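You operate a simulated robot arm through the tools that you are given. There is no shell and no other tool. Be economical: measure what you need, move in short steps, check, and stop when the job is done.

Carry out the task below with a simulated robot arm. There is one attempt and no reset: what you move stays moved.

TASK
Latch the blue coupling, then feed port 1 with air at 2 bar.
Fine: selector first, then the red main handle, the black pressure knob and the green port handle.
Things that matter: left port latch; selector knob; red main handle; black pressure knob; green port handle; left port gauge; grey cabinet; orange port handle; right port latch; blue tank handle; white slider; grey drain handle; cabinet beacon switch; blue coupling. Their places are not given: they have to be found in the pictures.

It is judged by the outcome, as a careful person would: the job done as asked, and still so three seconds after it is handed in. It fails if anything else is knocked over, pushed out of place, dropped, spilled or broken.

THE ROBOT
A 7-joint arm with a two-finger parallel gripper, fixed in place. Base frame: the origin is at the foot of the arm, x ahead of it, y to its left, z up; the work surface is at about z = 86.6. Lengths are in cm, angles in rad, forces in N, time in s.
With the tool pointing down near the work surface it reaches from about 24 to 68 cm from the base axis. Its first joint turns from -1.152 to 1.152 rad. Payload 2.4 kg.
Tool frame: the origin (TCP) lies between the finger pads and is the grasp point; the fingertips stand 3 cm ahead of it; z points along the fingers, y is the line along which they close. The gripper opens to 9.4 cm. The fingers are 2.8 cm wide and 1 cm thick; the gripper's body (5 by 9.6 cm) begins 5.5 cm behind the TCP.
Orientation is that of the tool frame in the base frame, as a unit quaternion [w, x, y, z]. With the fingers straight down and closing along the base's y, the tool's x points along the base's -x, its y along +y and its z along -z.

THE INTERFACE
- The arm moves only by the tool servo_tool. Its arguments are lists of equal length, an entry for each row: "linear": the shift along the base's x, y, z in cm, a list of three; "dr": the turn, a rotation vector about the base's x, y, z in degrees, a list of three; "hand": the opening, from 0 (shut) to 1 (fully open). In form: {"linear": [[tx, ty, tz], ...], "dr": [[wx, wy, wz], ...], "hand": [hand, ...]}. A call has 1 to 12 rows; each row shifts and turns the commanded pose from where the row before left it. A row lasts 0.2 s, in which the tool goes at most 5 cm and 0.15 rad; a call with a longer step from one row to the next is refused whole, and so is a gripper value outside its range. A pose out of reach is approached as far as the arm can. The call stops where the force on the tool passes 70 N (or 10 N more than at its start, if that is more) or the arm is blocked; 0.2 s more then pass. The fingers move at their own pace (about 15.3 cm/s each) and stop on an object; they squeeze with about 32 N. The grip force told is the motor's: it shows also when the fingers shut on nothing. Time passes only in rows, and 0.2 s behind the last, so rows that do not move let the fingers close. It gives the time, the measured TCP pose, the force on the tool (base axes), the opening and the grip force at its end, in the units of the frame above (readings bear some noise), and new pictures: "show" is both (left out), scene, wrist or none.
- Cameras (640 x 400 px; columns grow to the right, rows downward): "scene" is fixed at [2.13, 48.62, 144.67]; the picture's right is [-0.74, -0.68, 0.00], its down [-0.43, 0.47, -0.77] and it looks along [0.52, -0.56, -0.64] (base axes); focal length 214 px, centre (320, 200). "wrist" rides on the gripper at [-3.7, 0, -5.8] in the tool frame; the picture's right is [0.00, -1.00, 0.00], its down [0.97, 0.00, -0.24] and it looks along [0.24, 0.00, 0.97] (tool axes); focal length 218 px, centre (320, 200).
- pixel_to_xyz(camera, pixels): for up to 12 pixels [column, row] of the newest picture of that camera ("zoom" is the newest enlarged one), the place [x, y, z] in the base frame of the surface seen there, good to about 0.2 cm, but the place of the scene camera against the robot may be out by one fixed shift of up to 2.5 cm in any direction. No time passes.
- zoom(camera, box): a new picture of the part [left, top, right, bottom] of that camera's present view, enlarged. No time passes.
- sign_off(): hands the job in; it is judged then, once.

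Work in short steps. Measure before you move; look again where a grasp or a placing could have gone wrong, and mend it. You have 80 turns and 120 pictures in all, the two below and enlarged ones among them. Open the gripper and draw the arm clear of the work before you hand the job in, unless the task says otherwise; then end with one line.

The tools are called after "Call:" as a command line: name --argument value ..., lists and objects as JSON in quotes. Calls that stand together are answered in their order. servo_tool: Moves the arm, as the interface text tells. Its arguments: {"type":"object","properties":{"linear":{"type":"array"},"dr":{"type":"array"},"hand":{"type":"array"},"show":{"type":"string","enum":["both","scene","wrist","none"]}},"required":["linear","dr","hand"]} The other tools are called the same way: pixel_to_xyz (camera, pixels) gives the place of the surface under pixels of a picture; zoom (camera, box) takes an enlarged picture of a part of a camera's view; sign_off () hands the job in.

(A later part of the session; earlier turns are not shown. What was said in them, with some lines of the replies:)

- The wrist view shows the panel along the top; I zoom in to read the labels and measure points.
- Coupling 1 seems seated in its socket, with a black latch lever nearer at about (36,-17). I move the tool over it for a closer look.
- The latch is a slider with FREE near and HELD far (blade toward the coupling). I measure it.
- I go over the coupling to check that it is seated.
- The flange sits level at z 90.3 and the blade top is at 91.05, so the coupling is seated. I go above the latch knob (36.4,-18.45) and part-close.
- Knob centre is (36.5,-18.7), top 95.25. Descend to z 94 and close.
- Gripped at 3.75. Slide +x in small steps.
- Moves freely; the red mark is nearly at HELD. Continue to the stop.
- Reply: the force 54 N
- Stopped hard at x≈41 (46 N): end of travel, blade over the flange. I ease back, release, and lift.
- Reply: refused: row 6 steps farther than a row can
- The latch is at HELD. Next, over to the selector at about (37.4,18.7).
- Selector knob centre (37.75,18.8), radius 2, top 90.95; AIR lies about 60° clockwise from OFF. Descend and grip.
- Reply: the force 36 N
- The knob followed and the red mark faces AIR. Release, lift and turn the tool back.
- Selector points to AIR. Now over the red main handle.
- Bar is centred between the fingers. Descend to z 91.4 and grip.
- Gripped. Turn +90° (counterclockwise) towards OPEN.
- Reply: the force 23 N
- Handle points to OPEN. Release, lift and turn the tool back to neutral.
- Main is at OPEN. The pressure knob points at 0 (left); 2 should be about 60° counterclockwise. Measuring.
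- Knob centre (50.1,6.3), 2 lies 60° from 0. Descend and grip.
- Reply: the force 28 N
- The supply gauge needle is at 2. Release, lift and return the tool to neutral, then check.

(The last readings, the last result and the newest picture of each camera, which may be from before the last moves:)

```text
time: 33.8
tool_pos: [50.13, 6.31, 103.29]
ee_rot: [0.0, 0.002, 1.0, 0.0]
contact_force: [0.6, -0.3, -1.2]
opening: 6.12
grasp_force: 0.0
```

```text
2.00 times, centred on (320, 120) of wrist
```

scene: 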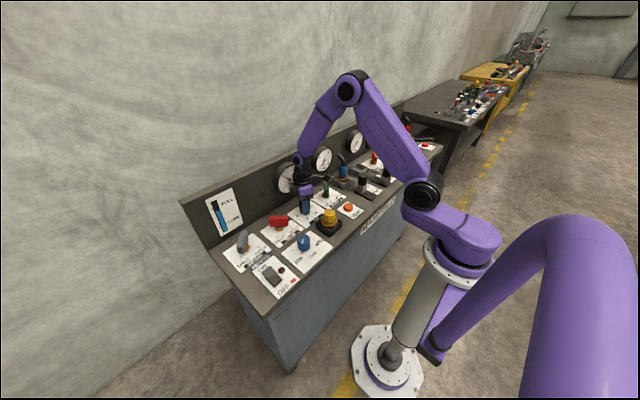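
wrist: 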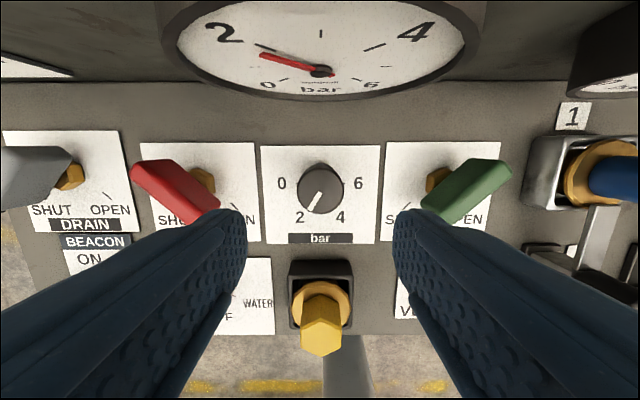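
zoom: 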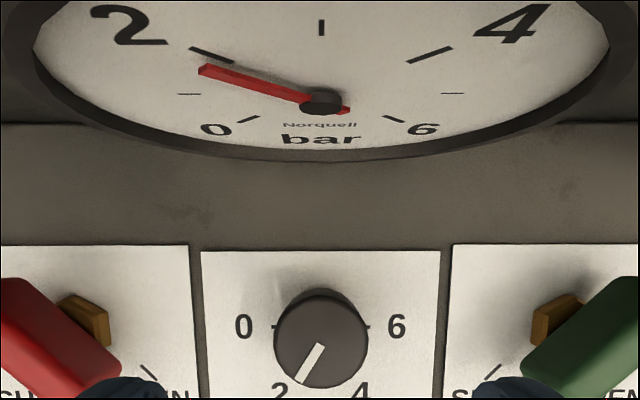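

Call:
zoom --camera "scene" --box '[270, 150, 320, 200]'

Call:
servo_tool --linear '[[0, -4.2, 0], [0, -4.4, 0], [0, -4.4, 0], [0, 0, 0]]' --dr '[[0, 0, 0], [0, 0, 0], [0, 0, 0], [0, 0, 0]]' --hand '[0.5, 0.5, 0.5, 0.5]' --show "both"

Call:
zoom --camera "scene" --box '[270, 150, 320, 200]'

```text
8.00 times, centred on (295, 175) of scene
```

zoom: 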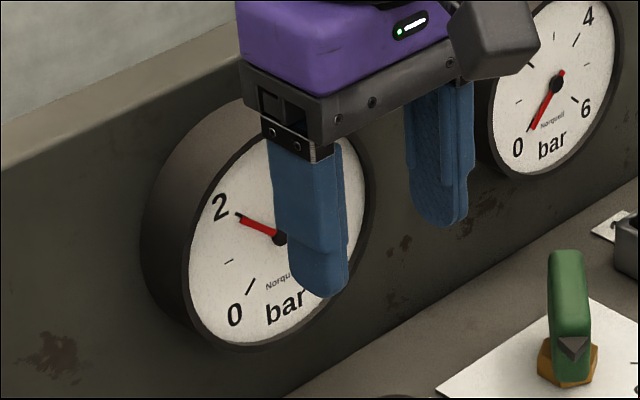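

```text
time: 34.8
tool_pos: [50.33, -6.75, 103.45]
ee_rot: [0.0, -0.001, 1.0, 0.0]
contact_force: [0.8, 0.0, 0.0]
opening: 4.7
grasp_force: 0.0
```

scene: 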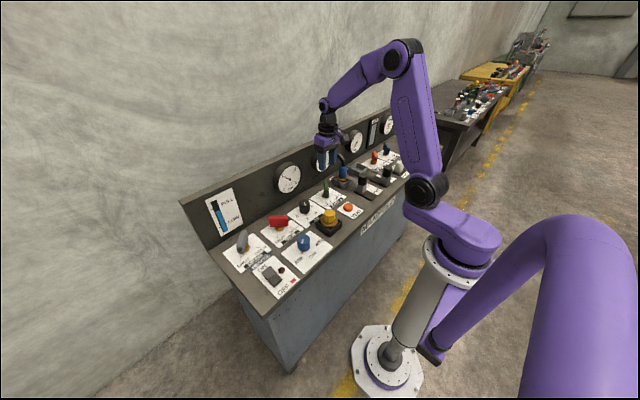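
wrist: 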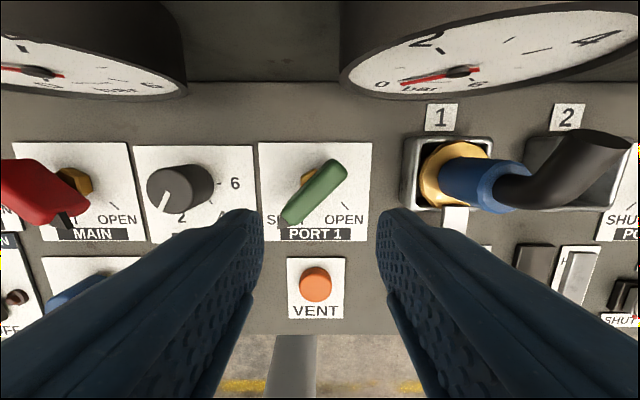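

```text
8.00 times, centred on (295, 175) of scene
```

zoom: 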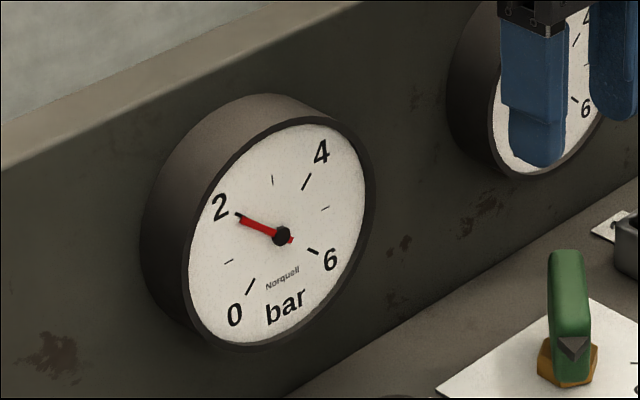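

Supply reads 2 bar. Now measure the green handle.

Call:
pixel_to_xyz --camera "wrist" --pixels '[[337, 168], [297, 212], [317, 190], [306, 186], [285, 219]]'

Call:
servo_tool --linear '[[0, 0, 0], [0, 0, 0], [0, 0, 0], [0, 0, 0], [0, 0, 0], [0, 0, 0], [0, 0, 0]]' --dr '[[0, 0, -7.5], [0, 0, -7.5], [0, 0, -7.5], [0, 0, -7.5], [0, 0, -7.5], [0, 0, -7.5], [0, 0, 0]]' --hand '[0.5, 0.5, 0.5, 0.5, 0.5, 0.5, 0.5]' --show "wrist"

```text
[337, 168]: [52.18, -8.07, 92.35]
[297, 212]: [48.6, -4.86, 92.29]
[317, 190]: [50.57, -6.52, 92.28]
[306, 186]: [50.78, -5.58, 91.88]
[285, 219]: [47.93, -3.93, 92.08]
```

```text
time: 36.4
tool_pos: [50.12, -6.68, 103.41]
ee_rot: [-0.001, 0.383, 0.924, -0.001]
contact_force: [-0.8, 0.6, 0.1]
opening: 4.7
grasp_force: 0.1
```

wrist: 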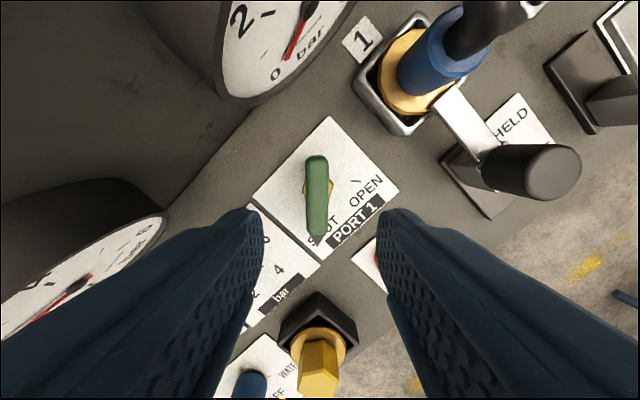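

Bar centred. Descend to 91.4 and grip.

Call:
servo_tool --linear '[[0.1, 0.15, -4], [0, 0, -4], [0, 0, -4], [0, 0, 0], [0, 0, 0], [0, 0, 0]]' --dr '[[0, 0, 0], [0, 0, 0], [0, 0, 0], [0, 0, 0], [0, 0, 0], [0, 0, 0]]' --hand '[0.5, 0.5, 0.5, 0.5, 0.05, 0.05]' --show "wrist"

```text
time: 37.8
tool_pos: [50.25, -6.5, 91.27]
ee_rot: [0.001, 0.383, 0.924, 0.0]
contact_force: [-3.1, -1.4, -7.7]
opening: 2.35
grasp_force: 44.5
```

wrist: 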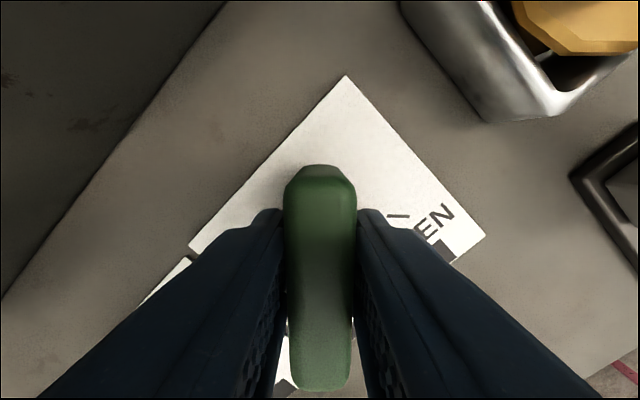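

Gripped. Turn +90° to OPEN.

Call:
servo_tool --linear '[[0, 0, 0], [0, 0, 0], [0, 0, 0], [0, 0, 0], [0, 0, 0], [0, 0, 0], [0, 0, 0], [0, 0, 0], [0, 0, 0], [0, 0, 0], [0, 0, 0], [0, 0, 0]]' --dr '[[0, 0, 7.5], [0, 0, 7.5], [0, 0, 7.5], [0, 0, 7.5], [0, 0, 7.5], [0, 0, 7.5], [0, 0, 7.5], [0, 0, 7.5], [0, 0, 7.5], [0, 0, 7.5], [0, 0, 7.5], [0, 0, 7.5]]' --hand '[0.05, 0.05, 0.05, 0.05, 0.05, 0.05, 0.05, 0.05, 0.05, 0.05, 0.05, 0.05]'

Call:
zoom --camera "scene" --box '[270, 120, 390, 220]'

```text
time: 40.4
tool_pos: [50.19, -5.98, 91.1]
ee_rot: [-0.002, -0.386, 0.922, 0.002]
contact_force: [-3.9, 33.5, -26.2]
opening: 2.35
grasp_force: 44.2
```

scene: 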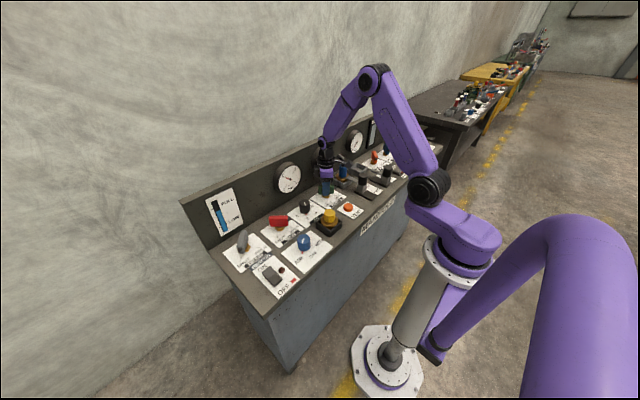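
wrist: 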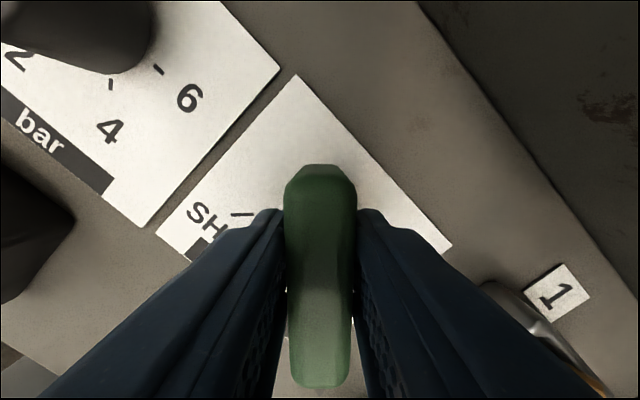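

```text
4.00 times, centred on (330, 170) of scene
```

zoom: 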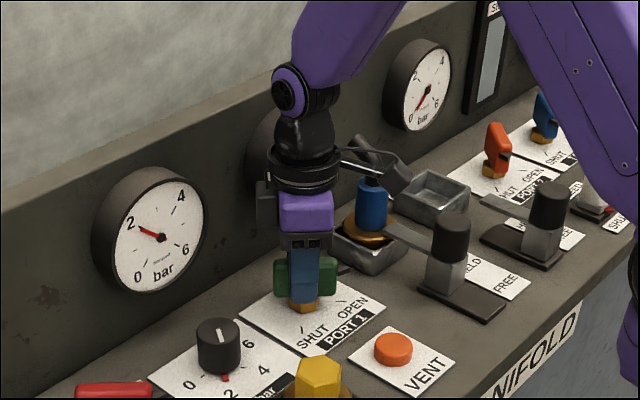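

Handle is turned. Release, lift, turn back, and move clear.

Call:
servo_tool --linear '[[0, 0, 0], [0, 0, 0], [0, 0, 4], [0, 0, 4.5], [0, 0, 4.5], [0, 0, 4.5], [0, 0, 0], [0, 0, 0], [0, 0, 0], [0, 0, 0]]' --dr '[[0, 0, 0], [0, 0, 0], [0, 0, 0], [0, 0, 0], [0, 0, 0], [0, 0, -7.5], [0, 0, -7.5], [0, 0, -7.5], [0, 0, -7.5], [0, 0, -7.5]]' --hand '[0.5, 0.5, 0.5, 0.5, 0.5, 0.5, 0.5, 0.5, 0.5, 0.5]' --show "none"

Call:
servo_tool --linear '[[-2, 0, 3], [-4, 0, 2], [-4, 0, 2], [-4, 0, 2], [-3, 0, 2], [0, 0, 0]]' --dr '[[0, 0, -7.5], [0, 0, 0], [0, 0, 0], [0, 0, 0], [0, 0, 0], [0, 0, 0]]' --hand '[1, 1, 1, 1, 1, 1]'

Call:
zoom --camera "scene" --box '[270, 120, 390, 220]'

Call:
zoom --camera "wrist" --box '[160, 0, 480, 200]'

```text
time: 42.6
tool_pos: [50.2, -6.43, 108.79]
ee_rot: [0.0, -0.065, 0.998, 0.0]
contact_force: [0.7, 0.8, -0.6]
opening: 4.72
grasp_force: 0.1
```

```text
time: 44.0
tool_pos: [33.26, -6.59, 119.77]
ee_rot: [0.0, 0.0, 1.0, -0.001]
contact_force: [-0.3, 0.0, 0.2]
opening: 9.4
grasp_force: 0.1
```

scene: 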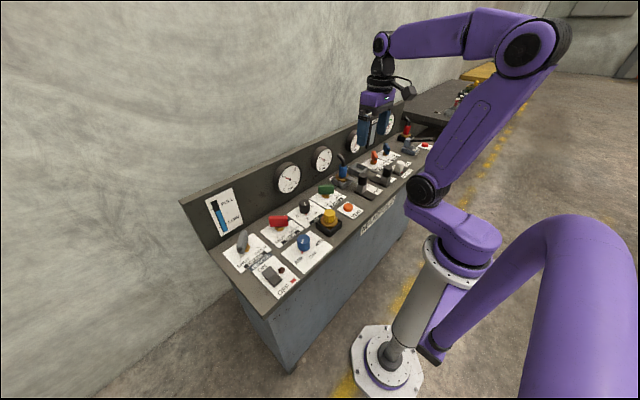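
wrist: 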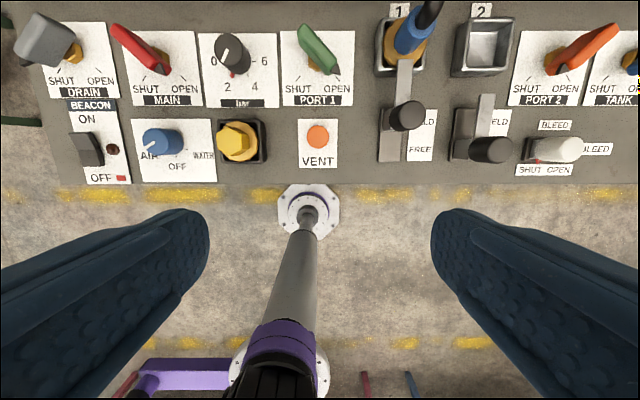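

```text
4.00 times, centred on (330, 170) of scene
```

zoom: 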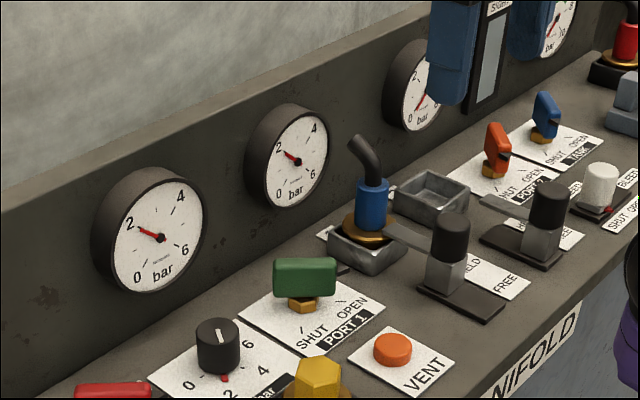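

```text
2.00 times, centred on (320, 100) of wrist
```

zoom: 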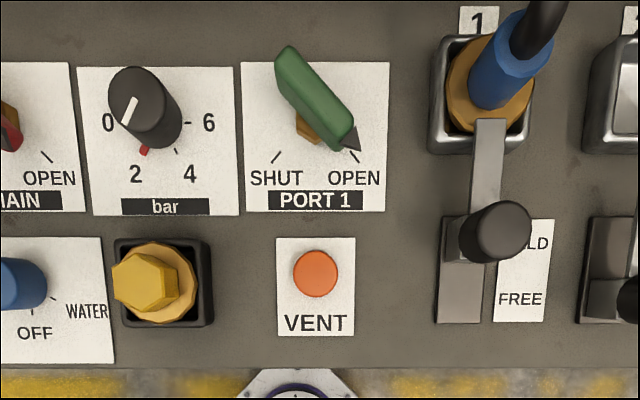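

Both the supply gauge and the port 1 gauge show 2 bar. One last close check after a short wait.

Call:
servo_tool --linear '[[0, 0, 0], [0, 0, 0], [0, 0, 0], [0, 0, 0], [0, 0, 0], [0, 0, 0]]' --dr '[[0, 0, 0], [0, 0, 0], [0, 0, 0], [0, 0, 0], [0, 0, 0], [0, 0, 0]]' --hand '[1, 1, 1, 1, 1, 1]' --show "none"

Call:
zoom --camera "scene" --box '[275, 140, 345, 200]'

```text
time: 45.4
tool_pos: [33.24, -6.55, 119.79]
ee_rot: [0.0, -0.001, 1.0, 0.0]
contact_force: [0.4, 0.2, 0.0]
opening: 9.43
grasp_force: 0.0
```

```text
6.67 times, centred on (310, 170) of scene
```

zoom: 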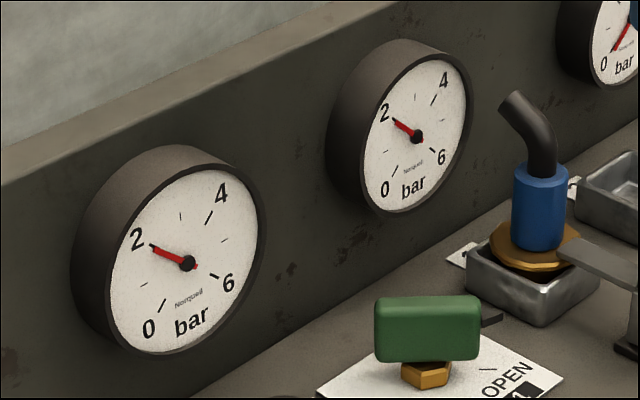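

Both gauges hold at 2 bar, and the arm is clear with the gripper open, so I hand it in.

Call:
sign_off

```text
The job is handed in.
```

The blue coupling is latched (slider at HELD) and port 1 is being fed with air at 2 bar, which both the supply gauge and the port 1 gauge showed just before hand-in.
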